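You operate a simulated robot arm through the tools that you are given. There is no shell and no other tool.

Carry out the task below with a simulated robot arm. There is one attempt and no reset: what you move stays moved.

JOB
Test the brake cut-off on the circuit board at 250 rpm, then shut the board down.
Fine: ignition on, throttle up, hold the brake button till the motor stops; throttle to zero and 0 rpm before ignition off, main off last.

It is judged by the outcome, as a careful person would: the job done as asked, and still so three seconds after it is handed in. It fails if anything else is knocked over, pushed out of place, dropped, spilled or broken.

ROBOT AND FRAMES
A 6-joint arm with a two-finger gripper, fixed in place. Base frame: the origin is on the floor under the middle of its stand, x ahead of it, y to its left, z up. Readings come in m, rad, newtons and seconds.
It reaches about 1.572 m from its shoulder. Its first joint turns from -2.897 to 2.897 rad. Payload 2.45 kg.
The TCP is the grasp point between the finger pads, 0.02 m short of the fingertips. In the tool frame z runs along the fingers and y along their closing line. The gripper opens to 0.14 m; its body begins 0.168 m behind the TCP.
Orientation is that of the tool frame in the base frame, as a unit quaternion [x, y, z, w]. With the fingers straight down and closing along the base's y, the tool's x points along the base's -x, its y along +y and its z along -z.

CONTROLS
- The arm moves only by the tool servo_tool. Its argument "steps" is a list of rows, each an object (a shift or turn left out is 0, a gripper value left out holds the last) with "delta_rot": the turn, a rotation vector about the tool's x, y, z in units of 90 degrees (1.0 is 90 degrees), a list of three; "slide": the shift along the tool's x, y, z in units of 150 mm (1.0 is 150 mm), a list of three; "grip": the gripper command, from -1 (shut) to 1 (fully open), values between in proportion. In form: [{"delta_rot": [rx, ry, rz], "slide": [dx, dy, dz], "grip": grip}, ...]. A call has 1 to 20 rows; each row is the pose to reach, as a shift and turn from the pose commanded when the call began, along the tool's axes at that moment. A call with a number of a shift or a turn outside -1 to 1 is refused whole. A row lasts 0.2 s, in which the tool goes at most 0.05 m and 0.15 rad; a call with a longer step from one row to the next is refused whole, and so is a gripper value outside its range. Where a pose cannot be reached the arm comes as near as it can. A force on the tool above 40 N (or 10 N above the force at the start of the call, whichever is more), or a blocked arm, ends the call early, and 0.2 s more pass. The fingers move at their own pace (about 0.045 m/s each) and stop on an object; they squeeze with about 36 N. The grip force told is the motor's: it shows also when the fingers shut on nothing. Time passes only in rows, and 0.2 s behind the last, so rows that repeat a pose let the fingers close. The reply holds the time, the measured pose of the TCP, the force on the tool along the base axes, the opening and the grip force, in the units named above and with some noise, with the torque about the TCP (base axes, N m) and any sound that the robot's microphone picked up.
- Cameras (640 x 400 px; columns grow to the right, rows downward): "scene" is fixed at [0.3997, 0.499, 1.8564]; the picture's right is [-0.75, -0.66, 0.00], its down [-0.41, 0.47, -0.78] and it looks along [0.52, -0.59, -0.62] (base axes); focal length 369 px, centre (320, 200). "wrist" rides on the gripper at [0.078, 0.011, -0.209] in the tool frame; the picture's right is [-0.14, 0.99, 0.00], its down [-0.92, -0.13, -0.37] and it looks along [-0.37, -0.05, 0.93] (tool axes); focal length 280 px, centre (320, 200).
- capture(camera): a new picture of that camera. The clock stands still meanwhile.
- probe_pixels(camera, pixels): there is no depth. For up to 12 entries [column, row, z] of the newest picture of that camera ("zoom" is the newest enlarged one), the place [x, y] in the base frame at which the ray of that pixel passes the height z, good to about 0.003 m. The clock stands still meanwhile.
- enlarge(camera, box): a new picture of the part [left, top, right, bottom] of that camera's present view, enlarged. The clock stands still meanwhile.
- sign_off(): hands the job in; it is judged then, once.

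Open the gripper and draw the arm clear of the work before you hand the job in, unless the task says otherwise.

The tools are called by a JSON object that holds its "fn" and its "kwargs". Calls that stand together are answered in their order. servo_tool: Moves the arm, as the interface text tells. Its arguments: {"type":"object","properties":{"steps":{"type":"array"}},"required":["steps"]} The other tools are called the same way: capture (camera) takes a picture; probe_pixels (camera, pixels) gives the place at which the rays of pixels pass given heights; enlarge (camera, box) takes an enlarged picture of a part of a camera's view; sign_off () hands the job in.

At the start:

```text
time: 0.0
ee_pos: [0.5538, -0.1142, 1.4692]
tcp_rot: [0.001, 1.0, -0.001, 0.001]
wrist_force: [0.2, 0.6, 0.1]
moment: [0.01, -0.04, -0.01]
gripper_width: 0.14
gripper_force: 0.1
```

scene: 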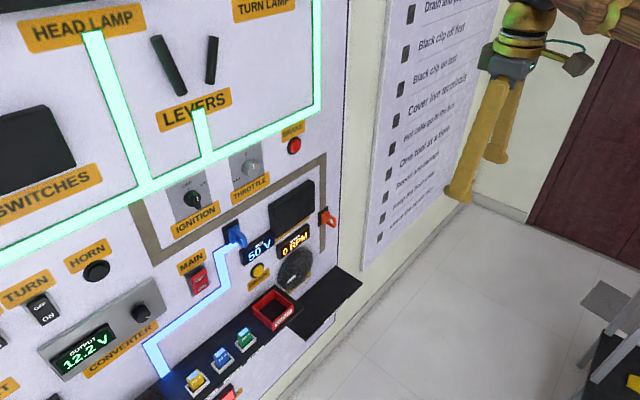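
wrist: 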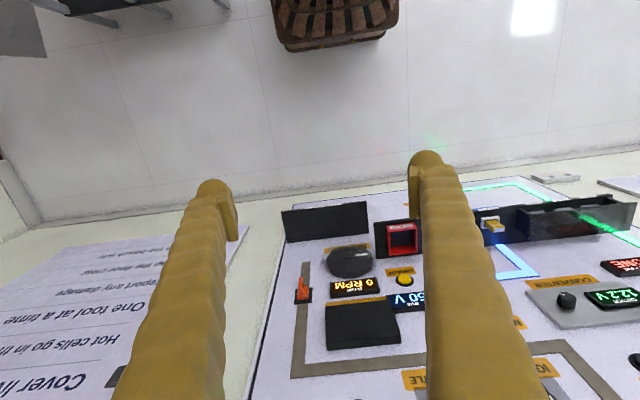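

The scene shows a wall board with the MAIN switch (~200,282), IGNITION (~193,198), THROTTLE (~247,165), a red BRAKE button (~294,145), and RPM display (~294,243). I'll enlarge those areas first to understand them.

{"fn": "enlarge", "kwargs": {"camera": "scene", "box": [130, 110, 350, 250]}}

{"fn": "enlarge", "kwargs": {"camera": "scene", "box": [130, 220, 350, 400]}}

{"fn": "enlarge", "kwargs": {"camera": "scene", "box": [340, 0, 520, 250]}}

{"fn": "enlarge", "kwargs": {"camera": "scene", "box": [0, 220, 180, 400]}}

{"fn": "enlarge", "kwargs": {"camera": "scene", "box": [0, 0, 330, 200]}}

```text
2.86 times, centred on (240, 180) of scene
```

zoom: 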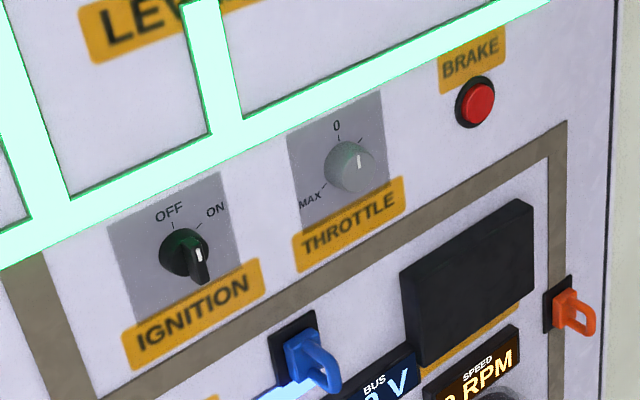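

```text
2.22 times, centred on (240, 310) of scene
```

zoom: 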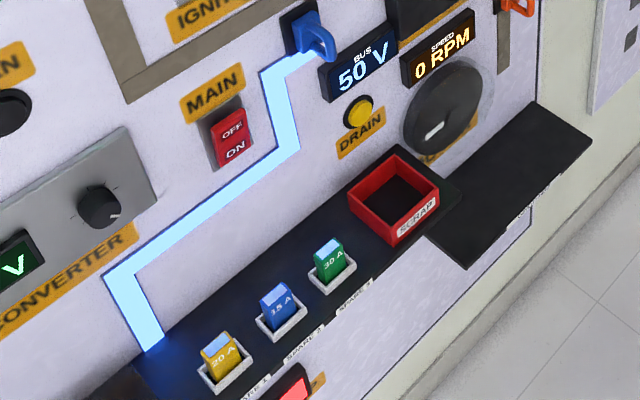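

```text
1.60 times, centred on (430, 125) of scene
```

zoom: 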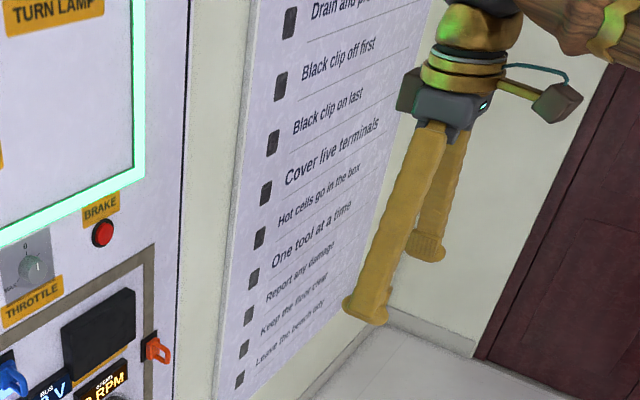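

```text
2.22 times, centred on (90, 310) of scene
```

zoom: 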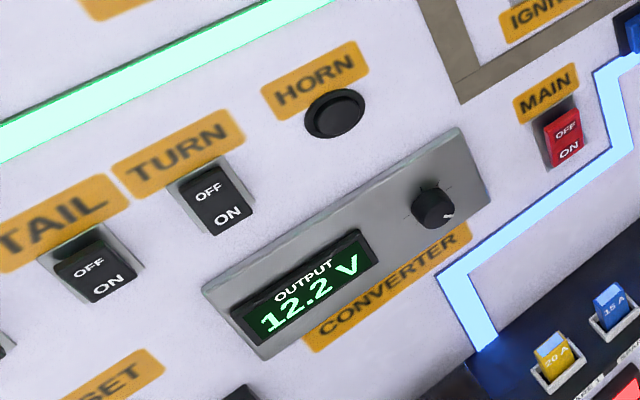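

```text
1.94 times, centred on (165, 100) of scene
```

zoom: 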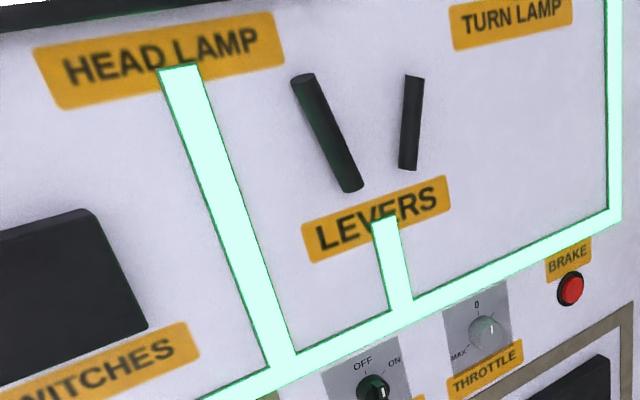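

The board looks like a vertical plane across +x. I'll find its depth by comparing the same features (yellow DRAIN button: scene (258,270), wrist (404,280); orange plug; RPM display) along rays in both cameras.

{"fn": "probe_pixels", "kwargs": {"camera": "scene", "pixels": [[258.5, 270, 0.8], [258.5, 270, 1.0], [258.5, 270, 1.2], [294, 145, 1.0], [294, 145, 1.2], [294, 145, 1.4], [200, 280, 1.0], [200, 280, 1.2], [193, 198, 1.2], [193, 198, 1.4], [247, 165, 1.2], [247, 165, 1.4]]}}

{"fn": "probe_pixels", "kwargs": {"camera": "wrist", "pixels": [[404, 280, 0.8], [404, 280, 1.0], [404, 280, 1.2], [304, 290, 0.8], [304, 290, 1.0], [304, 290, 1.2], [284, 212, 0.8], [284, 212, 1.0]]}}

{"fn": "enlarge", "kwargs": {"camera": "wrist", "box": [240, 160, 640, 400]}}

```text
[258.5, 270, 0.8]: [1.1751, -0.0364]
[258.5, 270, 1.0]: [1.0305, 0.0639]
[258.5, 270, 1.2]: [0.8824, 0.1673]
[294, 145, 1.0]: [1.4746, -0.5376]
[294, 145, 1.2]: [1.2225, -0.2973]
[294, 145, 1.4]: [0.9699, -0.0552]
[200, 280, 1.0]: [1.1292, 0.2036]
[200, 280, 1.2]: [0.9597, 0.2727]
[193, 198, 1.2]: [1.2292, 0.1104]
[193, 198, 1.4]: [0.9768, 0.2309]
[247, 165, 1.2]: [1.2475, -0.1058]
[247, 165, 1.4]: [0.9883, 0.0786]
```

```text
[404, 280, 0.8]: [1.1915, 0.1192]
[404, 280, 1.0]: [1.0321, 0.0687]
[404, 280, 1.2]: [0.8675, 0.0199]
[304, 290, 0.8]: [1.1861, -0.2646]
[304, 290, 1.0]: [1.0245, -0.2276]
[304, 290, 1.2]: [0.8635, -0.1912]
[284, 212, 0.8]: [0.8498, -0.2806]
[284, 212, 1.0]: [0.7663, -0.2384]
```

```text
1.60 times, centred on (440, 280) of wrist
```

zoom: 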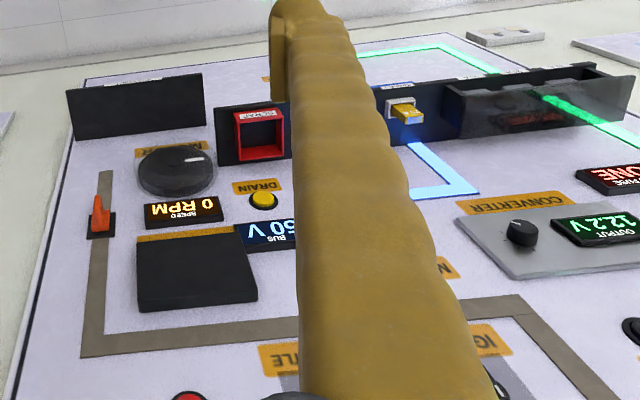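

The DRAIN button rays meet at about (1.03, 0.066, 1.005), so the board's plane is near x≈1.03, facing -x; brake, throttle and ignition sit around z≈1.37. I'll first roll the tool (90° of the 180° needed) in free space so the camera will end up above the fingers when they point at the board.

{"fn": "servo_tool", "kwargs": {"steps": [{"delta_rot": [0, 0, 0.09]}, {"delta_rot": [0, 0, 0.18]}, {"delta_rot": [0, 0, 0.27]}, {"delta_rot": [0, 0, 0.36]}, {"delta_rot": [0, 0, 0.45]}, {"delta_rot": [0, 0, 0.54]}, {"delta_rot": [0, 0, 0.63]}, {"delta_rot": [0, 0, 0.72]}, {"delta_rot": [0, 0, 0.81]}, {"delta_rot": [0, 0, 0.9]}, {"delta_rot": [0, 0, 0.95]}, {"delta_rot": [0, 0, 1.0]}]}}

```text
time: 2.6
ee_pos: [0.5541, -0.1138, 1.4703]
tcp_rot: [0.709, 0.705, -0.001, 0.001]
wrist_force: [0.5, 0.3, -0.4]
moment: [0.01, 0.01, 0.03]
gripper_width: 0.1401
gripper_force: 0.1
```

The roll of 90° succeeded with no contact. I'll do the second 90° of roll.

{"fn": "servo_tool", "kwargs": {"steps": [{"delta_rot": [0, 0, 0.09]}, {"delta_rot": [0, 0, 0.18]}, {"delta_rot": [0, 0, 0.27]}, {"delta_rot": [0, 0, 0.36]}, {"delta_rot": [0, 0, 0.45]}, {"delta_rot": [0, 0, 0.54]}, {"delta_rot": [0, 0, 0.63]}, {"delta_rot": [0, 0, 0.72]}, {"delta_rot": [0, 0, 0.81]}, {"delta_rot": [0, 0, 0.9]}, {"delta_rot": [0, 0, 0.95]}, {"delta_rot": [0, 0, 1.0]}]}}

```text
time: 5.2
ee_pos: [0.5552, -0.115, 1.4698]
tcp_rot: [1.0, -0.002, 0.001, 0.001]
wrist_force: [-0.2, -1.3, 0.5]
moment: [-0.01, -0.02, -0.01]
gripper_width: 0.1399
gripper_force: 0.0
```

Tool now has its x along base +x. I'll pitch +90° about tool y so that the fingers point at the board, moving 0.1 m forward at the same time.

{"fn": "servo_tool", "kwargs": {"steps": [{"delta_rot": [0, 0.09, 0], "slide": [0.1, 0, 0]}, {"delta_rot": [0, 0.18, 0], "slide": [0.2, 0, 0]}, {"delta_rot": [0, 0.27, 0], "slide": [0.3, 0, 0]}, {"delta_rot": [0, 0.36, 0], "slide": [0.4, 0, 0]}, {"delta_rot": [0, 0.45, 0], "slide": [0.5, 0, 0]}, {"delta_rot": [0, 0.54, 0], "slide": [0.6, 0, 0]}, {"delta_rot": [0, 0.63, 0], "slide": [0.67, 0, 0]}, {"delta_rot": [0, 0.72, 0], "slide": [0.67, 0, 0]}, {"delta_rot": [0, 0.81, 0], "slide": [0.67, 0, 0]}, {"delta_rot": [0, 0.9, 0], "slide": [0.67, 0, 0]}, {"delta_rot": [0, 0.95, 0], "slide": [0.67, 0, 0]}, {"delta_rot": [0, 1.0, 0], "slide": [0.67, 0, 0]}]}}

{"fn": "capture", "kwargs": {"camera": "wrist"}}

{"fn": "capture", "kwargs": {"camera": "scene"}}

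```text
time: 8.0
ee_pos: [0.7087, -0.0839, 1.4087]
tcp_rot: [0.738, 0.015, 0.674, -0.032]
wrist_force: [-0.5, -0.2, -0.6]
moment: [-0.02, 0.01, -0.04]
gripper_width: 0.1399
gripper_force: 0.0
stopped in row 12: the arm was blocked; the commanded pose is now the measured one
```

```text
taken
```

wrist: 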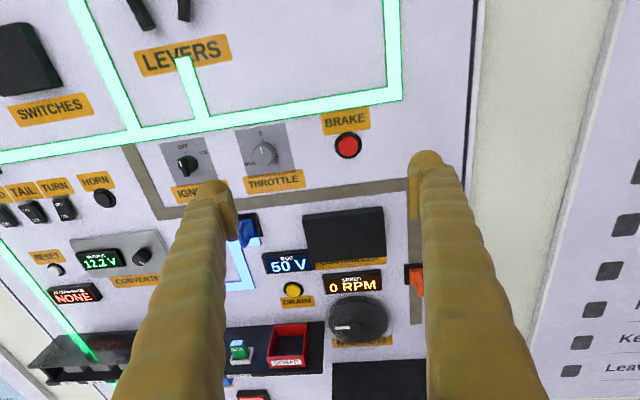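

```text
taken
```

scene: 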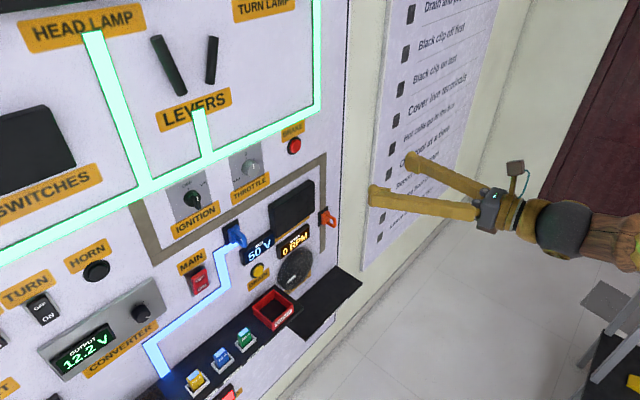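

The arm stopped a little short (blocked by a joint limit, x≈0.709) but the wrist camera now has a nice frontal view: IGNITION (187,163), THROTTLE (264,153), BRAKE (348,146), RPM display (353,283). I'll enlarge these.

{"fn": "enlarge", "kwargs": {"camera": "wrist", "box": [140, 100, 300, 200]}}

{"fn": "enlarge", "kwargs": {"camera": "wrist", "box": [220, 200, 400, 400]}}

{"fn": "enlarge", "kwargs": {"camera": "wrist", "box": [280, 90, 440, 190]}}

{"fn": "enlarge", "kwargs": {"camera": "scene", "box": [160, 240, 260, 310]}}

{"fn": "enlarge", "kwargs": {"camera": "scene", "box": [160, 140, 290, 230]}}

```text
4.00 times, centred on (220, 150) of wrist
```

zoom: 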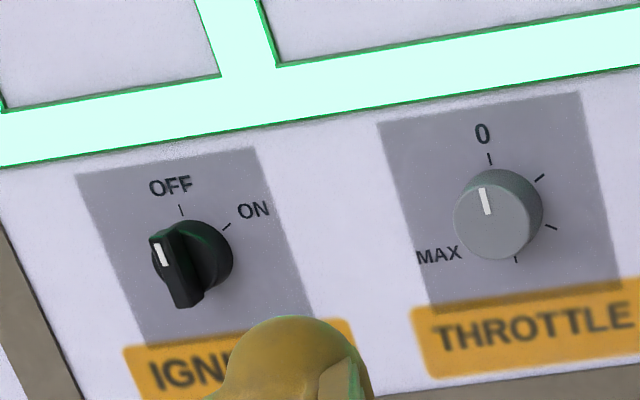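

```text
2.00 times, centred on (310, 300) of wrist
```

zoom: 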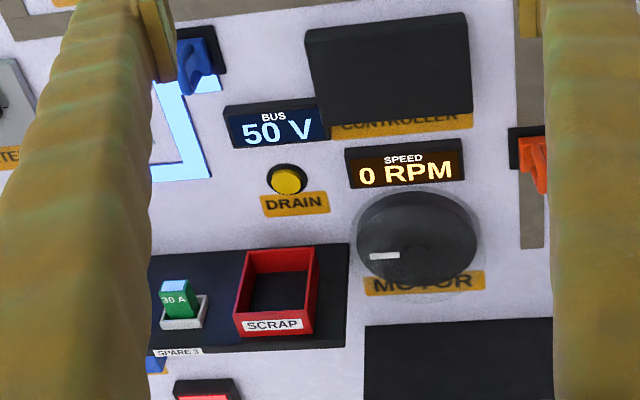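

```text
4.00 times, centred on (360, 140) of wrist
```

zoom: 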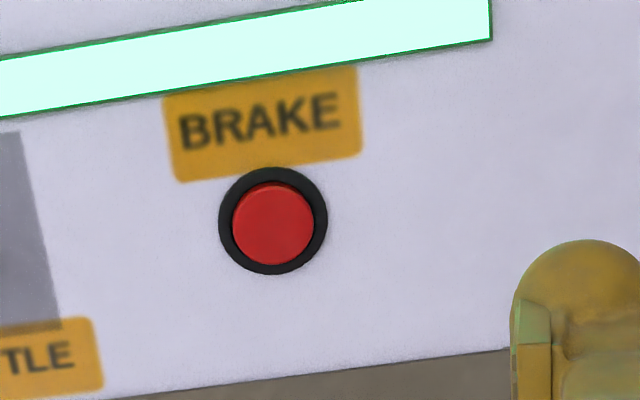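

```text
5.71 times, centred on (210, 275) of scene
```

zoom: 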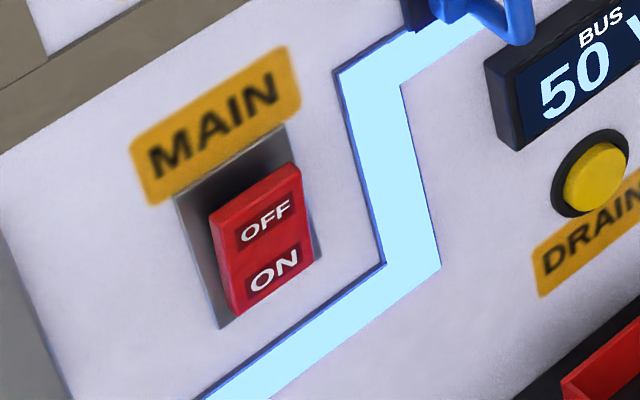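

```text
4.44 times, centred on (225, 185) of scene
```

zoom: 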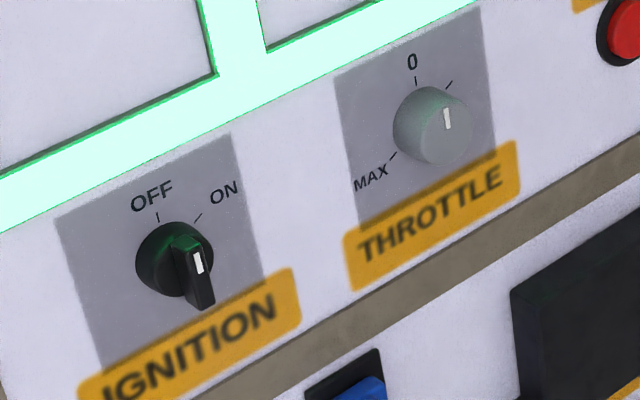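

IGNITION is at OFF (pointer up) with ON clockwise ~60°; THROTTLE pointer at 0 with ticks clockwise to MAX; MAIN appears pressed at ON (bus 50 V), motor 0 RPM. I'll look at the gripper shape, then get measured positions for each control using probe rays from both cameras.

{"fn": "enlarge", "kwargs": {"camera": "scene", "box": [350, 130, 550, 255]}}

{"fn": "probe_pixels", "kwargs": {"camera": "wrist", "pixels": [[348, 146, 1.34], [348, 146, 1.38], [264, 153, 1.34], [264, 153, 1.38], [187, 163, 1.34], [187, 163, 1.38], [292, 290, 1.0], [292, 290, 1.05], [353, 283, 1.0], [353, 283, 1.05]]}}

{"fn": "probe_pixels", "kwargs": {"camera": "scene", "pixels": [[294.5, 145.5, 1.34], [294.5, 145.5, 1.36], [294.5, 145.5, 1.38]]}}

```text
3.20 times, centred on (450, 192) of scene
```

zoom: 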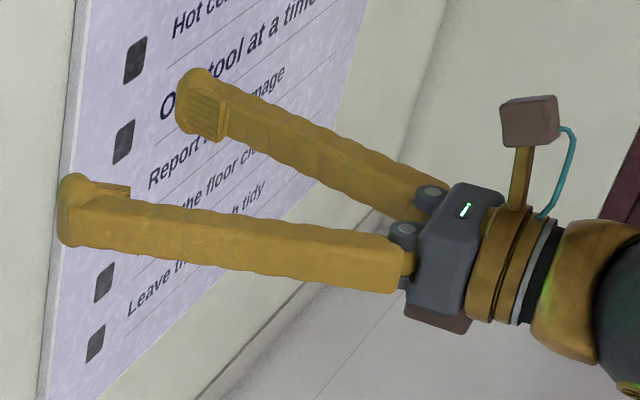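

```text
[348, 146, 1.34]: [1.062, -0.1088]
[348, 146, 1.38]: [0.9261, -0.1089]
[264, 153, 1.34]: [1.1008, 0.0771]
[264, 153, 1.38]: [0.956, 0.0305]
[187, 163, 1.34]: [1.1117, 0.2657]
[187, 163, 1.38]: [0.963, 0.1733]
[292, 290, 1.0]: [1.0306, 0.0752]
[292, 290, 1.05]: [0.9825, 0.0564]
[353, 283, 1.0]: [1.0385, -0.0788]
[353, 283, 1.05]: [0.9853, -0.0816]
```

```text
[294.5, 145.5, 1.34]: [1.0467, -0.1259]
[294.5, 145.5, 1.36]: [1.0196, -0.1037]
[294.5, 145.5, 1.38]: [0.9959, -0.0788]
```

Fingers have rounded ends with inner pads. I'll straighten the small tilt (tool z is (0.994, 0.068, -0.09)) and move forward/left toward a stand-off in front of the IGNITION knob.

{"fn": "servo_tool", "kwargs": {"steps": [{"slide": [-0.02, -0.15, 0.12]}, {"slide": [-0.04, -0.33, 0.3], "delta_rot": [-0.01, 0.015, -0.004]}, {"slide": [-0.06, -0.52, 0.45], "delta_rot": [-0.02, 0.03, -0.008]}, {"slide": [-0.08, -0.72, 0.58], "delta_rot": [-0.03, 0.045, -0.012]}, {"slide": [-0.098, -0.87, 0.673], "delta_rot": [-0.042, 0.0577, -0.0153]}, {"slide": [-0.098, -0.922, 0.673], "delta_rot": [-0.042, 0.0577, -0.0153]}]}}

{"fn": "capture", "kwargs": {"camera": "wrist"}}

```text
time: 9.4
ee_pos: [0.7924, -0.0055, 1.4076]
tcp_rot: [0.711, 0.028, 0.702, -0.026]
wrist_force: [-0.8, -0.7, -0.9]
moment: [0.0, 0.0, 0.01]
gripper_width: 0.14
gripper_force: 0.0
out of reach, approached as far as the arm can: row 3, 4, 5, 6
```

```text
taken
```

wrist: 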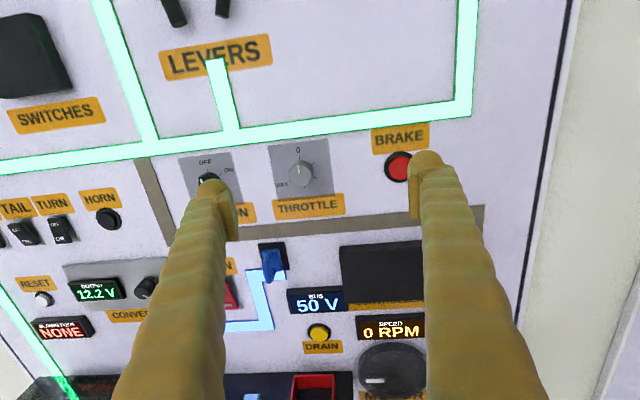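

The arm fell short in y and yaw (tool z now (0.997, 0.076, -0.013)), suggesting the wrist is near an alignment limit while folded in. I'll view the scene to see the arm's configuration before picking a better approach.

{"fn": "capture", "kwargs": {"camera": "scene"}}

```text
taken
```

scene: 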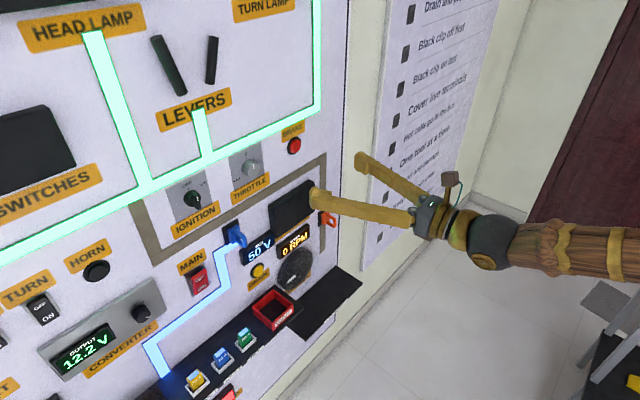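

The forearm (wood) seems to slope slightly down toward the wrist, so the horizontal tool is close to being in line with it. I'll test a pure forward move of 0.08 m in free space to see how it tracks.

{"fn": "servo_tool", "kwargs": {"steps": [{"slide": [0, 0, 0.18]}, {"slide": [0, 0, 0.36]}, {"slide": [0, 0, 0.53]}, {"slide": [0, 0, 0.53]}]}}

```text
time: 10.4
ee_pos: [0.8716, -0.0008, 1.4057]
tcp_rot: [0.712, 0.031, 0.701, -0.029]
wrist_force: [1.4, 0.1, 0.4]
moment: [-0.02, -0.01, 0.03]
gripper_width: 0.14
gripper_force: 0.1
```

Pure forward motion works. Now I'll try to square up the yaw (tool z still leans about 4.9° to +y).

{"fn": "servo_tool", "kwargs": {"steps": [{"delta_rot": [-0.02, 0.005, 0]}, {"delta_rot": [-0.04, 0.0097, 0.001]}, {"delta_rot": [-0.054, 0.0097, 0.001]}, {"delta_rot": [-0.054, 0.0097, 0.001]}]}}

```text
time: 11.4
ee_pos: [0.8718, -0.0007, 1.4059]
tcp_rot: [0.712, 0.031, 0.701, -0.03]
wrist_force: [0.3, 0.1, 0.2]
moment: [0.02, 0.02, -0.02]
gripper_width: 0.1401
gripper_force: 0.0
out of reach, approached as far as the arm can: row 2, 3, 4
```

Yawing right is refused here, so a wrist joint is at a limit. I'll look closely at the wrist joints to understand the configuration.

{"fn": "enlarge", "kwargs": {"camera": "scene", "box": [380, 140, 640, 302]}}

{"fn": "capture", "kwargs": {"camera": "wrist"}}

```text
2.46 times, centred on (510, 221) of scene
```

zoom: 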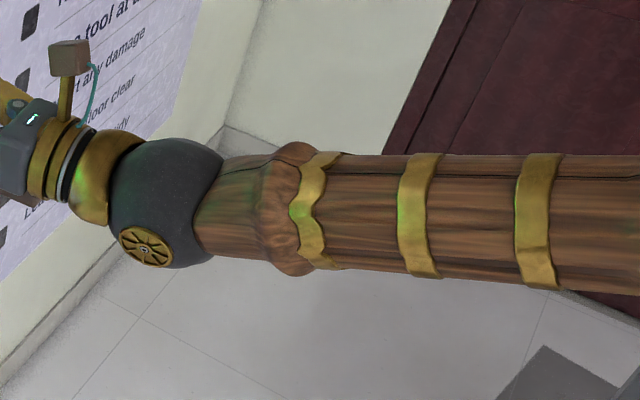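

```text
taken
```

wrist: 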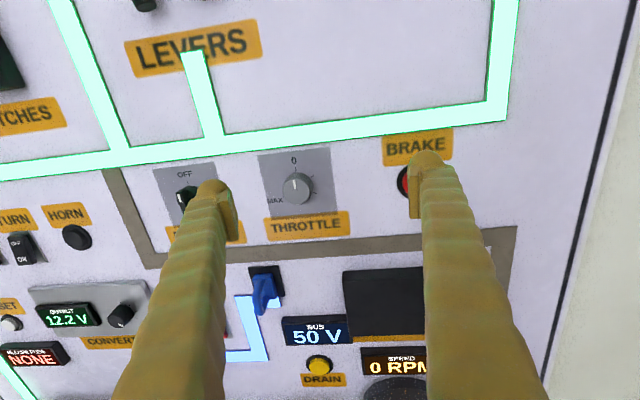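

The wrist disc shows the J5 axis almost horizontal but rolled ~15°: the forearm roll is at its limit, having wound round the in-line position. I'll back off from the board and pitch the fingers down again to unwind, then come back up in the plane of the arm.

{"fn": "servo_tool", "kwargs": {"steps": [{"slide": [0, 0, -0.25]}, {"slide": [0, 0, -0.5]}, {"slide": [0, 0, -0.75]}, {"slide": [0, 0, -1.0]}, {"slide": [0, 0, -1.0]}]}}

{"fn": "servo_tool", "kwargs": {"steps": [{"delta_rot": [0, -0.09, 0]}, {"delta_rot": [0, -0.18, 0]}, {"delta_rot": [0, -0.27, 0]}, {"delta_rot": [0, -0.36, 0]}, {"delta_rot": [0, -0.45, 0]}, {"delta_rot": [0, -0.54, 0]}, {"delta_rot": [0, -0.63, 0]}, {"delta_rot": [0, -0.72, 0]}, {"delta_rot": [0, -0.81, 0]}, {"delta_rot": [0, -0.9, 0]}, {"delta_rot": [0, -0.95, 0]}, {"delta_rot": [0, -1.0, 0]}]}}

```text
time: 12.6
ee_pos: [0.7208, -0.013, 1.4071]
tcp_rot: [0.712, 0.031, 0.701, -0.03]
wrist_force: [0.3, -0.4, -0.3]
moment: [-0.02, 0.02, 0.0]
gripper_width: 0.1398
gripper_force: 0.1
```

```text
time: 15.2
ee_pos: [0.7205, -0.0244, 1.4086]
tcp_rot: [0.999, 0.049, -0.007, -0.001]
wrist_force: [-0.3, 1.4, 0.5]
moment: [0.02, -0.02, 0.0]
gripper_width: 0.1403
gripper_force: 0.1
out of reach, approached as far as the arm can: row 3, 10, 11, 12
```

Fingers are down again at (0.72, -0.024, 1.41). I'll check how the wrist joints look now.

{"fn": "enlarge", "kwargs": {"camera": "scene", "box": [340, 0, 640, 188]}}

```text
2.13 times, centred on (490, 94) of scene
```

zoom: 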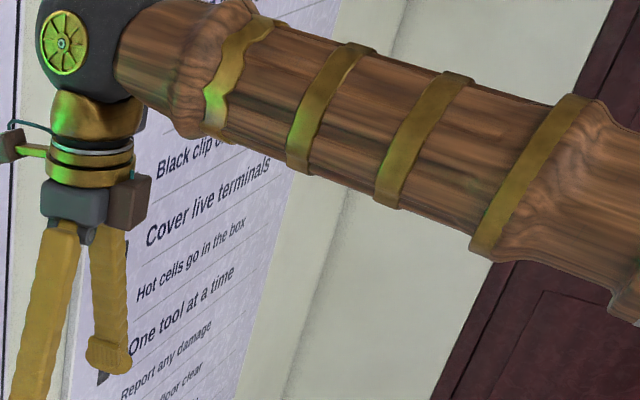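

The J4 roll is back near zero with the forearm roughly level. I'll bring the tool to y=0 with its azimuth aligned with the arm plane before pitching up again.

{"fn": "servo_tool", "kwargs": {"steps": [{"slide": [0.016, -0.1, 0], "delta_rot": [0, 0, 0.03]}, {"slide": [0.016, -0.162, 0], "delta_rot": [0, 0, 0.0624]}, {"slide": [0.016, -0.162, 0], "delta_rot": [0, 0, 0.0624]}]}}

```text
time: 16.0
ee_pos: [0.7223, -0.0244, 1.4068]
tcp_rot: [0.999, 0.049, -0.007, -0.001]
wrist_force: [0.0, -0.7, 0.1]
moment: [0.0, -0.01, -0.02]
gripper_width: 0.1399
gripper_force: 0.0
out of reach, approached as far as the arm can: row 1, 2, 3
```

No motion: the last joint is at its roll limit with the camera-above orientation. So I'll roll back -180° to the camera-below orientation, where roll has a wide range both ways, and go to y=0; first -90°.

{"fn": "servo_tool", "kwargs": {"steps": [{"delta_rot": [0, 0, -0.09]}, {"delta_rot": [0, 0, -0.18], "slide": [0.016, -0.05, 0]}, {"delta_rot": [0, 0, -0.27], "slide": [0.016, -0.1, 0]}, {"delta_rot": [0, 0, -0.36], "slide": [0.016, -0.162, 0]}, {"delta_rot": [0, 0, -0.45], "slide": [0.016, -0.162, 0]}, {"delta_rot": [0, 0, -0.54], "slide": [0.016, -0.162, 0]}, {"delta_rot": [0, 0, -0.63], "slide": [0.016, -0.162, 0]}, {"delta_rot": [0, 0, -0.72], "slide": [0.016, -0.162, 0]}, {"delta_rot": [0, 0, -0.81], "slide": [0.016, -0.162, 0]}, {"delta_rot": [0, 0, -0.9], "slide": [0.016, -0.162, 0]}, {"delta_rot": [0, 0, -0.99], "slide": [0.016, -0.162, 0]}, {"delta_rot": [0, 0, -1.0], "slide": [0.016, -0.162, 0]}]}}

```text
time: 18.6
ee_pos: [0.7213, 0.0007, 1.4078]
tcp_rot: [0.671, 0.742, -0.006, -0.005]
wrist_force: [-0.3, -0.4, 0.2]
moment: [-0.02, 0.01, -0.04]
gripper_width: 0.1399
gripper_force: 0.1
```

Good, now y≈0 and it tracks. I'll finish the roll (-84°) so that tool x points along base -x.

{"fn": "servo_tool", "kwargs": {"steps": [{"delta_rot": [0, 0, -0.09]}, {"delta_rot": [0, 0, -0.18]}, {"delta_rot": [0, 0, -0.27]}, {"delta_rot": [0, 0, -0.36]}, {"delta_rot": [0, 0, -0.45]}, {"delta_rot": [0, 0, -0.54]}, {"delta_rot": [0, 0, -0.63]}, {"delta_rot": [0, 0, -0.72]}, {"delta_rot": [0, 0, -0.81]}, {"delta_rot": [0, 0, -0.9]}, {"delta_rot": [0, 0, -0.9356]}, {"delta_rot": [0, 0, -0.9356]}]}}

```text
time: 21.2
ee_pos: [0.7221, 0.0028, 1.4084]
tcp_rot: [0.002, 1.0, 0.0, -0.007]
wrist_force: [1.0, -0.1, -0.3]
moment: [-0.01, -0.04, 0.02]
gripper_width: 0.1403
gripper_force: 0.1
```

Now tool is aligned in the arm plane (y≈0, azimuth ≈0). I'll pitch -90° about tool y to point the fingers forward through the in-line position.

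{"fn": "servo_tool", "kwargs": {"steps": [{"delta_rot": [0, -0.09, 0]}, {"delta_rot": [0, -0.18, 0]}, {"delta_rot": [0, -0.27, 0]}, {"delta_rot": [0, -0.36, 0]}, {"delta_rot": [0, -0.45, 0]}, {"delta_rot": [0, -0.54, 0]}, {"delta_rot": [0, -0.63, 0]}, {"delta_rot": [0, -0.72, 0]}, {"delta_rot": [0, -0.81, 0]}, {"delta_rot": [0, -0.9, 0]}, {"delta_rot": [0, -0.99, 0]}, {"delta_rot": [0, -1.0, 0]}]}}

{"fn": "capture", "kwargs": {"camera": "scene"}}

{"fn": "capture", "kwargs": {"camera": "wrist"}}

```text
time: 23.8
ee_pos: [0.7221, 0.0023, 1.4075]
tcp_rot: [0.001, 0.712, 0.0, 0.703]
wrist_force: [-0.2, -0.8, -0.4]
moment: [-0.02, 0.01, -0.03]
gripper_width: 0.14
gripper_force: 0.0
```

```text
taken
```

scene: 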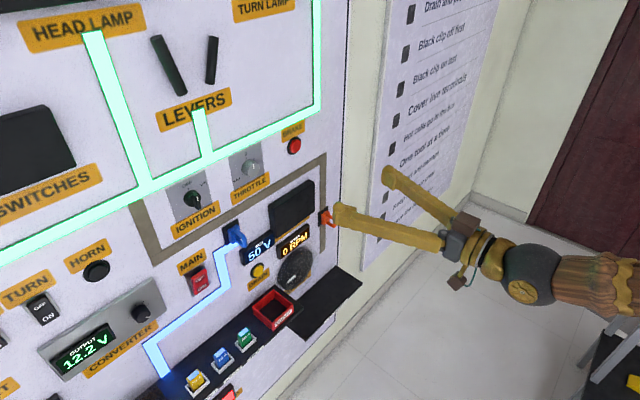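

```text
taken
```

wrist: 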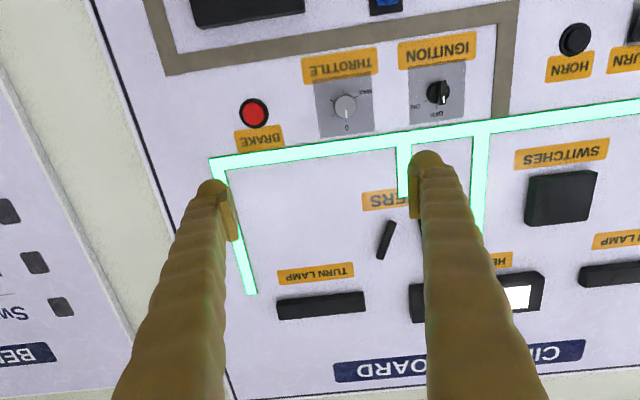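

This worked precisely: the tool points at the board (quaternion ≈[0, .71, 0, .70]) with a mid-range roll. I'll enlarge the controls in the wrist view and probe their rays.

{"fn": "enlarge", "kwargs": {"camera": "wrist", "box": [220, 50, 480, 212]}}

{"fn": "probe_pixels", "kwargs": {"camera": "wrist", "pixels": [[438, 93, 1.35], [438, 93, 1.37], [345, 107, 1.35], [345, 107, 1.37], [253, 113, 1.34], [253, 113, 1.36], [428, 72, 1.34], [460, 120, 1.42], [318, 136, 1.42], [372, 130, 1.42]]}}

```text
2.46 times, centred on (350, 131) of wrist
```

zoom: 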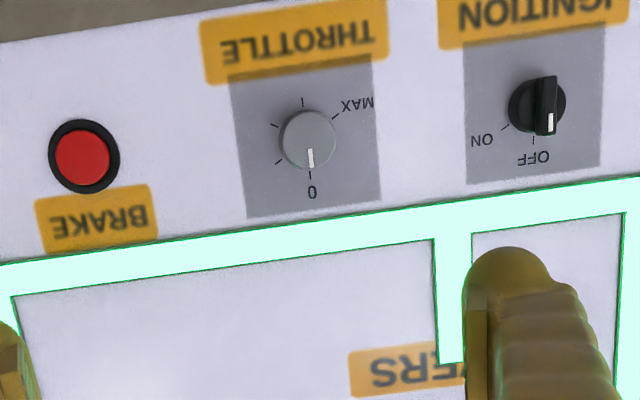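

```text
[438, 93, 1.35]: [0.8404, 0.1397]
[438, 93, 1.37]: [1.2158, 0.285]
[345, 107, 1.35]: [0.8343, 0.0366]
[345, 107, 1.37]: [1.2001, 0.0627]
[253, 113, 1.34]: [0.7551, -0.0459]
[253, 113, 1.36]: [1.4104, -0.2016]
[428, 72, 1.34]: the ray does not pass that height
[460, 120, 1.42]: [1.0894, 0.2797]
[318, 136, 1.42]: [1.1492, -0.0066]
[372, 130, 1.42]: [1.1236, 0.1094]
```

Estimated: ignition (y≈0.206, z≈1.363), throttle (y≈0.050, z≈1.363), brake (y≈-0.107, z≈1.352), all around x≈1.01. I'll move toward a stand-off in front of the ignition knob.

{"fn": "servo_tool", "kwargs": {"steps": [{"slide": [0.08, 0.24, 0.12]}, {"slide": [0.15, 0.48, 0.25]}, {"slide": [0.22, 0.72, 0.38]}, {"slide": [0.3, 0.95, 0.5]}, {"slide": [0.3, 0.95, 0.5], "delta_rot": [0, -0.009, 0]}]}}

```text
time: 25.0
ee_pos: [0.7955, 0.1428, 1.3627]
tcp_rot: [0.003, 0.708, -0.002, 0.706]
wrist_force: [-0.5, 0.6, -0.5]
moment: [-0.03, 0.02, -0.02]
gripper_width: 0.14
gripper_force: 0.1
```

Tracking well. I'll move on to y≈0.206, x≈0.86 and narrow the opening to ~8 cm, then look.

{"fn": "servo_tool", "kwargs": {"steps": [{"slide": [0, 0.22, 0.22], "grip": 0.2}, {"slide": [0, 0.42, 0.43], "grip": 0.2}, {"slide": [0, 0.42, 0.43], "grip": 0.2}, {"slide": [0, 0.42, 0.43], "grip": 0.2}]}}

{"fn": "capture", "kwargs": {"camera": "wrist"}}

{"fn": "capture", "kwargs": {"camera": "scene"}}

```text
time: 26.0
ee_pos: [0.8604, 0.2062, 1.3653]
tcp_rot: [0.002, 0.707, -0.001, 0.707]
wrist_force: [-0.4, -0.2, 0.8]
moment: [0.02, 0.0, 0.0]
gripper_width: 0.0839
gripper_force: 0.0
```

```text
taken
```

wrist: 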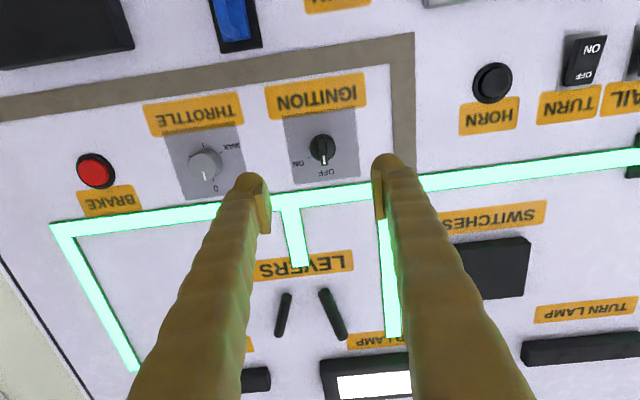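

```text
taken
```

scene: 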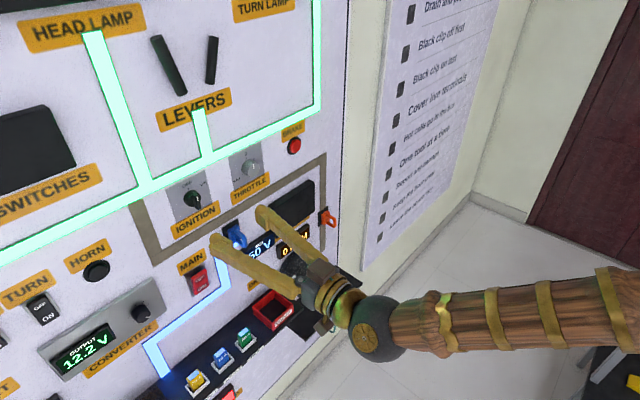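

The ignition knob is at (322,149) in the wrist view; the TCP axis should project to about (320,156), so the knob looks slightly low. I'll zoom for exact offsets.

{"fn": "enlarge", "kwargs": {"camera": "wrist", "box": [272, 110, 372, 173]}}

{"fn": "enlarge", "kwargs": {"camera": "scene", "box": [160, 160, 240, 210]}}

```text
6.35 times, centred on (322, 142) of wrist
```

zoom: 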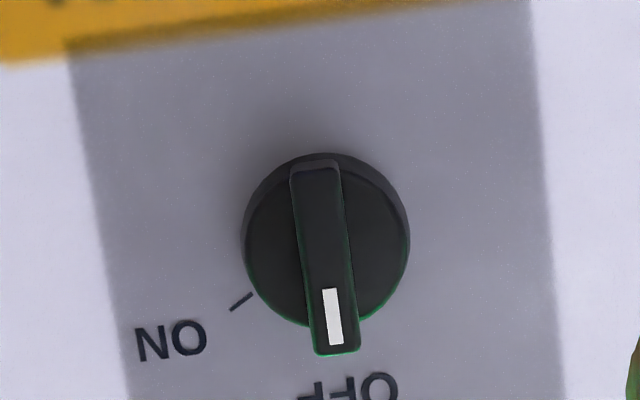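

```text
8.00 times, centred on (200, 185) of scene
```

zoom: 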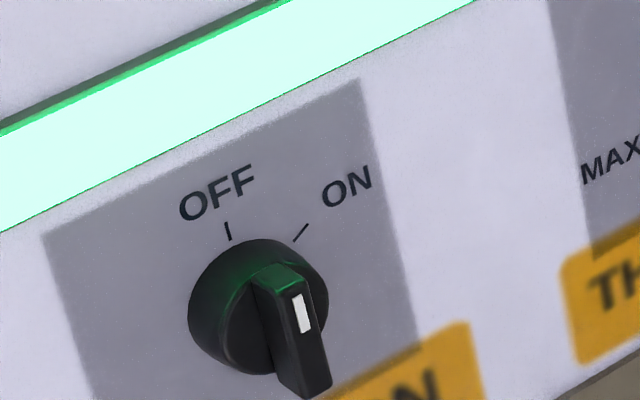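

The lever bar is ~1 cm thick, vertical, centred near zoom (324,257); disc centre (326,238). I'll probe both views for precise centre estimates.

{"fn": "probe_pixels", "kwargs": {"camera": "zoom", "pixels": [[258, 305, 1.35], [258, 305, 1.36], [258, 305, 1.37], [293, 330, 1.35], [293, 330, 1.36], [293, 330, 1.37]]}}

{"fn": "probe_pixels", "kwargs": {"camera": "wrist", "pixels": [[322.6, 151, 1.35], [322.6, 151, 1.36], [322.6, 151, 1.37], [322.9, 148, 1.35], [322.9, 148, 1.36], [322.9, 148, 1.37]]}}

```text
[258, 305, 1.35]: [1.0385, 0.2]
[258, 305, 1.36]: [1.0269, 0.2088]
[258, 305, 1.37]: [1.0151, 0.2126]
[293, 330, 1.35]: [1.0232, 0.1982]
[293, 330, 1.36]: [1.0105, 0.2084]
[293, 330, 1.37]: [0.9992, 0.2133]
```

```text
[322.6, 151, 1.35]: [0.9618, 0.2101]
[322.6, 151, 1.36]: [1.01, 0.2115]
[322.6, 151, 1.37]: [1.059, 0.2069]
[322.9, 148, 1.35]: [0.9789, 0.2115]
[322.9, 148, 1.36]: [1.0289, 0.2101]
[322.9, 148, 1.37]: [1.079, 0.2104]
```

Both views agree: ignition axis at y≈0.210, z≈1.360, lever front at x≈1.010, disc front ≈1.027. I'll move to x≈0.975 with the fingers straddling the bar, opening ~6 cm, and look again.

{"fn": "servo_tool", "kwargs": {"steps": [{"slide": [0.033, 0.027, 0.25], "grip": -0.1}, {"slide": [0.033, 0.027, 0.5], "grip": -0.1}, {"slide": [0.033, 0.027, 0.68], "grip": -0.1}, {"slide": [0.033, 0.027, 0.76], "grip": -0.1}, {"slide": [0.033, 0.027, 0.76], "grip": -0.1}]}}

{"fn": "capture", "kwargs": {"camera": "wrist"}}

{"fn": "capture", "kwargs": {"camera": "scene"}}

```text
time: 27.2
ee_pos: [0.9751, 0.2103, 1.3595]
tcp_rot: [0.002, 0.707, -0.002, 0.707]
wrist_force: [-0.7, 0.7, 0.4]
moment: [0.01, 0.01, 0.0]
gripper_width: 0.0629
gripper_force: 0.0
```

```text
taken
```

wrist: 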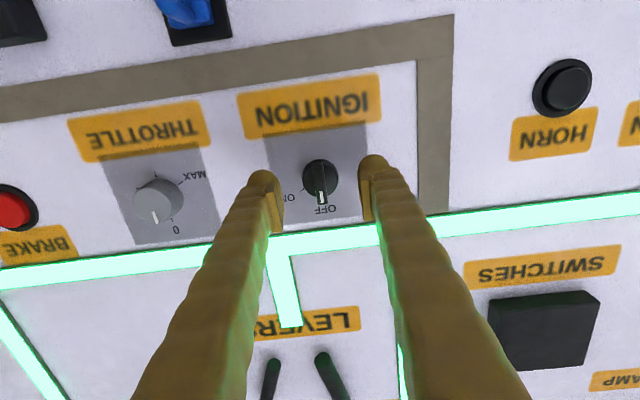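

```text
taken
```

scene: 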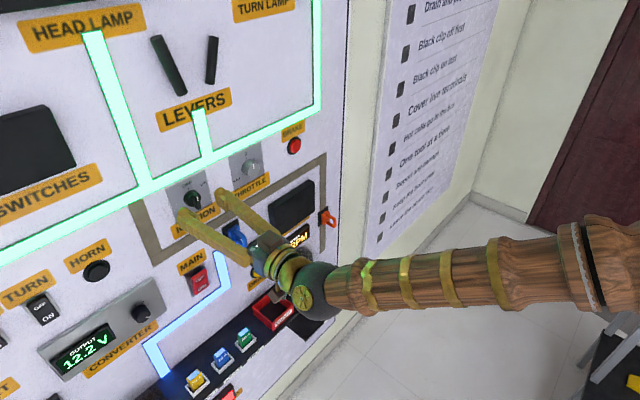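

The knob is at (321,182), and the TCP axis projects to about (320,181) at that depth: aligned. Let me zoom in to verify.

{"fn": "enlarge", "kwargs": {"camera": "wrist", "box": [240, 140, 400, 240]}}

{"fn": "enlarge", "kwargs": {"camera": "scene", "box": [150, 150, 278, 230]}}

```text
4.00 times, centred on (320, 190) of wrist
```

zoom: 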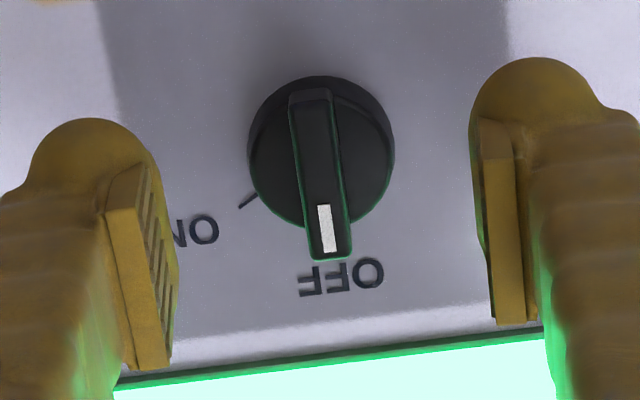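

```text
5.00 times, centred on (214, 190) of scene
```

zoom: 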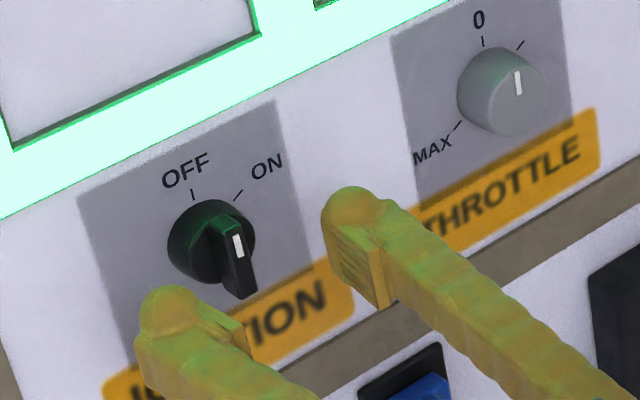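

The bar lies centred between the two pads. I'll advance ~25 mm (fingertips to x≈1.02, short of the disc) and check force before closing.

{"fn": "servo_tool", "kwargs": {"steps": [{"slide": [0, 0, 0.08], "grip": -0.1}, {"slide": [0, 0, 0.16], "grip": -0.1}, {"slide": [0, 0, 0.16], "grip": -0.4}, {"slide": [0, 0, 0.16], "grip": -0.4}]}}

{"fn": "enlarge", "kwargs": {"camera": "wrist", "box": [240, 140, 400, 240]}}

{"fn": "enlarge", "kwargs": {"camera": "scene", "box": [150, 150, 278, 230]}}

```text
time: 28.2
ee_pos: [0.9988, 0.2091, 1.3572]
tcp_rot: [0.001, 0.707, 0.0, 0.707]
wrist_force: [0.3, 0.2, -0.3]
moment: [-0.01, -0.01, -0.03]
gripper_width: 0.0422
gripper_force: 0.1
```

```text
4.00 times, centred on (320, 190) of wrist
```

zoom: 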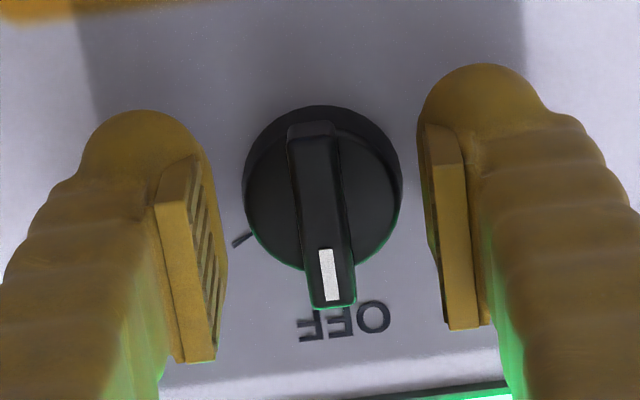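

```text
5.00 times, centred on (214, 190) of scene
```

zoom: 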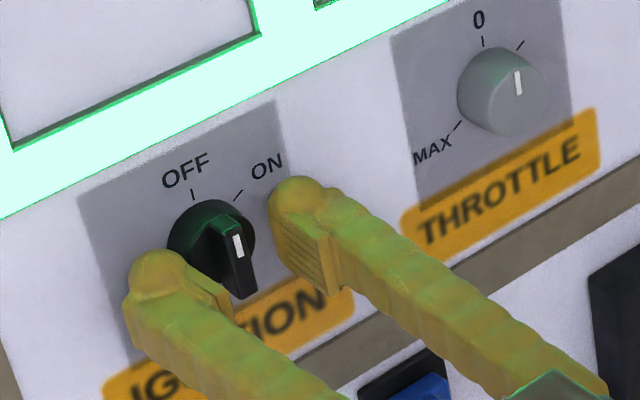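

The bar is centred between pads (zoom x≈320, pads at ≈205 and ≈432). I'll close the gripper on it.

{"fn": "servo_tool", "kwargs": {"steps": [{"grip": -0.7}, {"grip": -1}, {"grip": -1}, {"grip": -1}, {"grip": -1}]}}

{"fn": "enlarge", "kwargs": {"camera": "wrist", "box": [240, 140, 400, 240]}}

{"fn": "enlarge", "kwargs": {"camera": "scene", "box": [150, 150, 278, 230]}}

```text
time: 28.8
ee_pos: [0.9954, 0.2108, 1.3571]
tcp_rot: [0.001, 0.708, 0.0, 0.706]
wrist_force: [-62.0, -1.4, -2.0]
moment: [0.01, 0.01, 0.08]
gripper_width: 0.0114
gripper_force: 16.0
stopped in row 3: the force on the tool passed its limit at 48 N (the readings are from after the stop); the commanded pose is now the measured one
```

```text
4.00 times, centred on (320, 190) of wrist
```

zoom: 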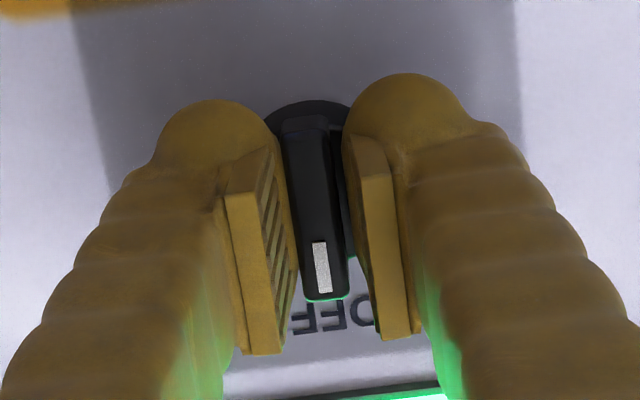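

```text
5.00 times, centred on (214, 190) of scene
```

zoom: 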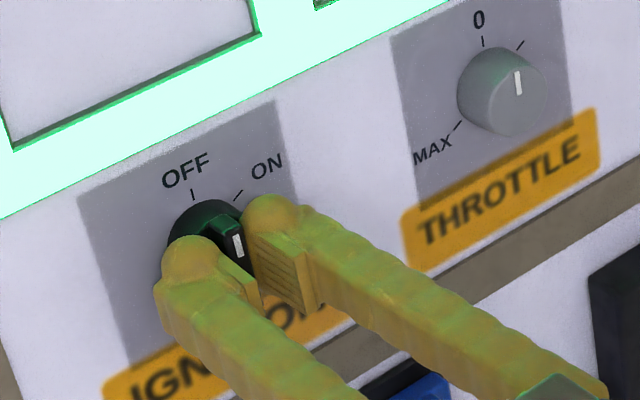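

Closing pushed the fingertips against the disc (-62 N in x), so the disc front is a bit nearer than I thought. I'll open slightly, back off 5 mm, and read the force.

{"fn": "servo_tool", "kwargs": {"steps": [{"slide": [0, 0, -0.02], "grip": -0.6}, {"slide": [0, 0, -0.033], "grip": -0.6}, {"slide": [0, 0, -0.033], "grip": -0.6}]}}

{"fn": "enlarge", "kwargs": {"camera": "wrist", "box": [240, 140, 400, 240]}}

```text
time: 29.6
ee_pos: [0.9923, 0.2106, 1.3579]
tcp_rot: [0.001, 0.708, 0.0, 0.707]
wrist_force: [0.4, 0.2, -0.1]
moment: [0.0, -0.03, -0.02]
gripper_width: 0.028
gripper_force: 0.0
```

```text
4.00 times, centred on (320, 190) of wrist
```

zoom: 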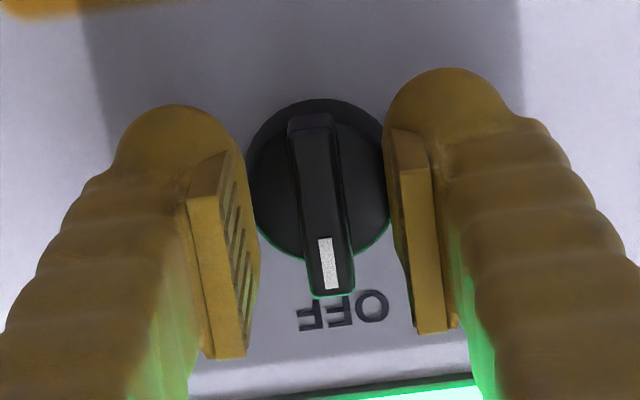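

Clear of force now (fingertips ~4 mm off the disc). I'll close on the bar again.

{"fn": "servo_tool", "kwargs": {"steps": [{"grip": -0.85}, {"grip": -0.95}, {"grip": -1}, {"grip": -1}, {"grip": -1}]}}

{"fn": "enlarge", "kwargs": {"camera": "wrist", "box": [240, 140, 400, 240]}}

```text
time: 30.8
ee_pos: [0.993, 0.2093, 1.3574]
tcp_rot: [0.002, 0.708, -0.001, 0.706]
wrist_force: [5.0, -0.6, -0.1]
moment: [0.02, -0.02, -0.01]
gripper_width: 0.0091
gripper_force: 36.4
```

```text
4.00 times, centred on (320, 190) of wrist
```

zoom: 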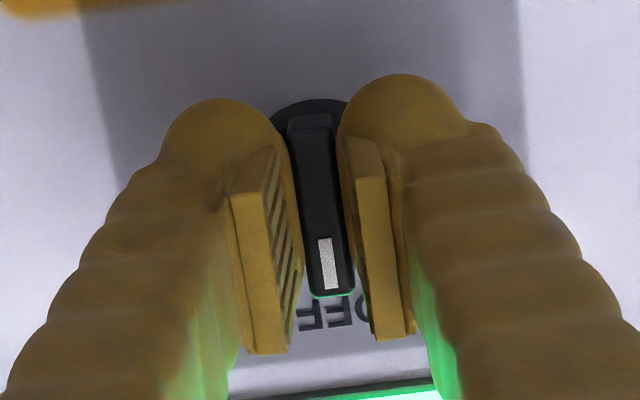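

Gripped firmly (9 mm, 36 N). Now I'll turn clockwise 60° (positive about tool z) to ON.

{"fn": "servo_tool", "kwargs": {"steps": [{"delta_rot": [0, 0, 0.08]}, {"delta_rot": [0, 0, 0.16]}, {"delta_rot": [0, 0, 0.24]}, {"delta_rot": [0, 0, 0.32]}, {"delta_rot": [0, 0, 0.4]}, {"delta_rot": [0, 0, 0.48]}, {"delta_rot": [0, 0, 0.56]}, {"delta_rot": [0, 0, 0.62]}, {"delta_rot": [0, 0, 0.667]}, {"delta_rot": [0, 0, 0.667]}]}}

{"fn": "capture", "kwargs": {"camera": "wrist"}}

{"fn": "enlarge", "kwargs": {"camera": "scene", "box": [150, 150, 342, 270]}}

```text
time: 32.6
ee_pos: [0.9929, 0.2119, 1.3577]
tcp_rot: [0.325, 0.628, 0.327, 0.627]
wrist_force: [-8.2, 7.5, 0.5]
moment: [0.03, -0.07, 0.01]
gripper_width: 0.0092
gripper_force: 36.3
stopped in row 9: the force on the tool passed its limit at 41 N (the readings are from after the stop); the commanded pose is now the measured one
```

```text
taken
```

wrist: 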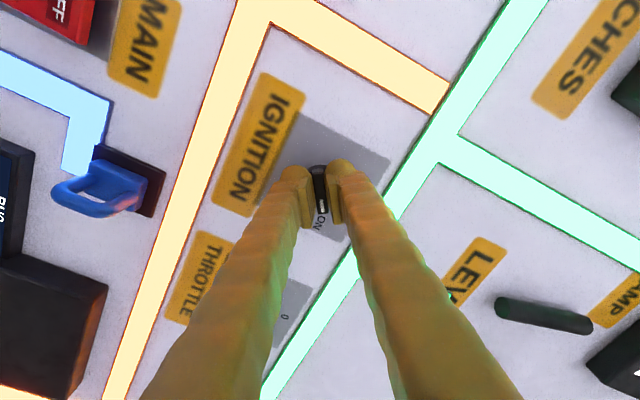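

```text
3.33 times, centred on (246, 210) of scene
```

zoom: 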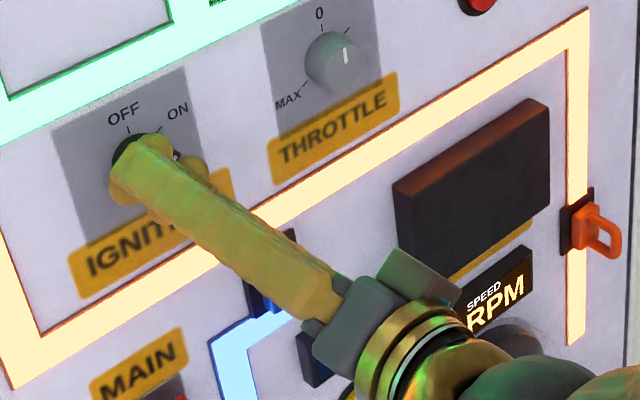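

The ignition circuit trace has lit orange: ignition is ON. I'll open the fingers and back straight off.

{"fn": "servo_tool", "kwargs": {"steps": [{"grip": -0.6}, {"grip": -0.2}, {"grip": -0.2}, {"slide": [0, 0, -0.2], "grip": -0.1}, {"slide": [0, 0, -0.45], "grip": 0}, {"slide": [0, 0, -0.7], "grip": 0}, {"slide": [0, 0, -0.7], "grip": 0}]}}

{"fn": "capture", "kwargs": {"camera": "wrist"}}

{"fn": "enlarge", "kwargs": {"camera": "scene", "box": [150, 120, 342, 240]}}

```text
time: 34.2
ee_pos: [0.8884, 0.2111, 1.3584]
tcp_rot: [0.326, 0.627, 0.325, 0.628]
wrist_force: [-0.1, 0.5, 0.0]
moment: [0.03, 0.0, -0.03]
gripper_width: 0.07
gripper_force: 0.2
```

```text
taken
```

wrist: 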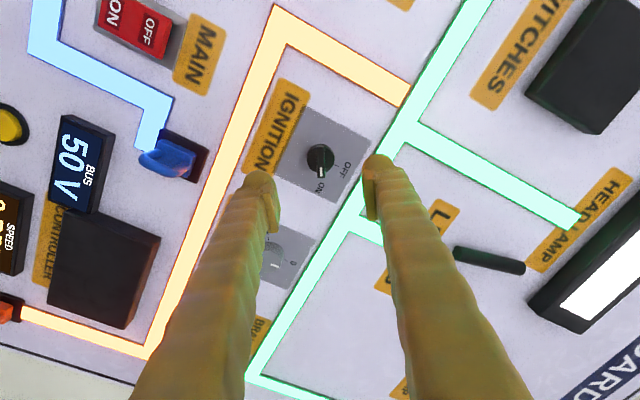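

```text
3.33 times, centred on (246, 180) of scene
```

zoom: 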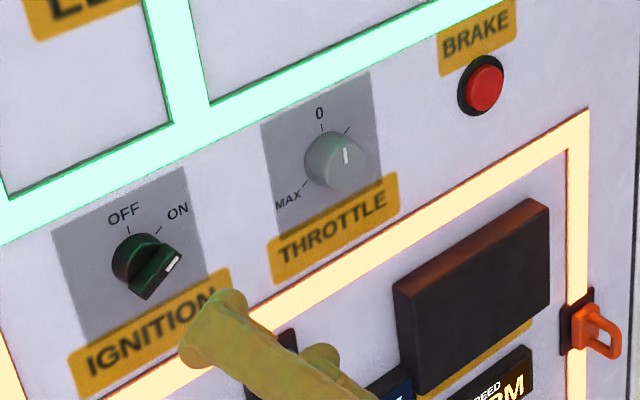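

Ignition lever points at ON and the circuit stays lit, so next is the throttle. I'll roll the tool back counter-clockwise at this stand-off so I have a long clockwise travel for the throttle, with the camera arm on the side away from the scene camera's line to the RPM display.

{"fn": "servo_tool", "kwargs": {"steps": [{"delta_rot": [0, 0, -0.09]}, {"delta_rot": [0, 0, -0.18]}, {"delta_rot": [0, 0, -0.27]}, {"delta_rot": [0, 0, -0.36]}, {"delta_rot": [0, 0, -0.45]}, {"delta_rot": [0, 0, -0.54]}, {"delta_rot": [0, 0, -0.63]}, {"delta_rot": [0, 0, -0.72]}, {"delta_rot": [0, 0, -0.81]}, {"delta_rot": [0, 0, -0.9]}, {"delta_rot": [0, 0, -0.99]}, {"delta_rot": [0, 0, -1.0]}]}}

```text
time: 36.8
ee_pos: [0.8881, 0.2104, 1.3592]
tcp_rot: [-0.213, 0.674, -0.215, 0.674]
wrist_force: [0.1, -0.9, -0.1]
moment: [-0.01, -0.04, 0.0]
gripper_width: 0.07
gripper_force: 0.1
```

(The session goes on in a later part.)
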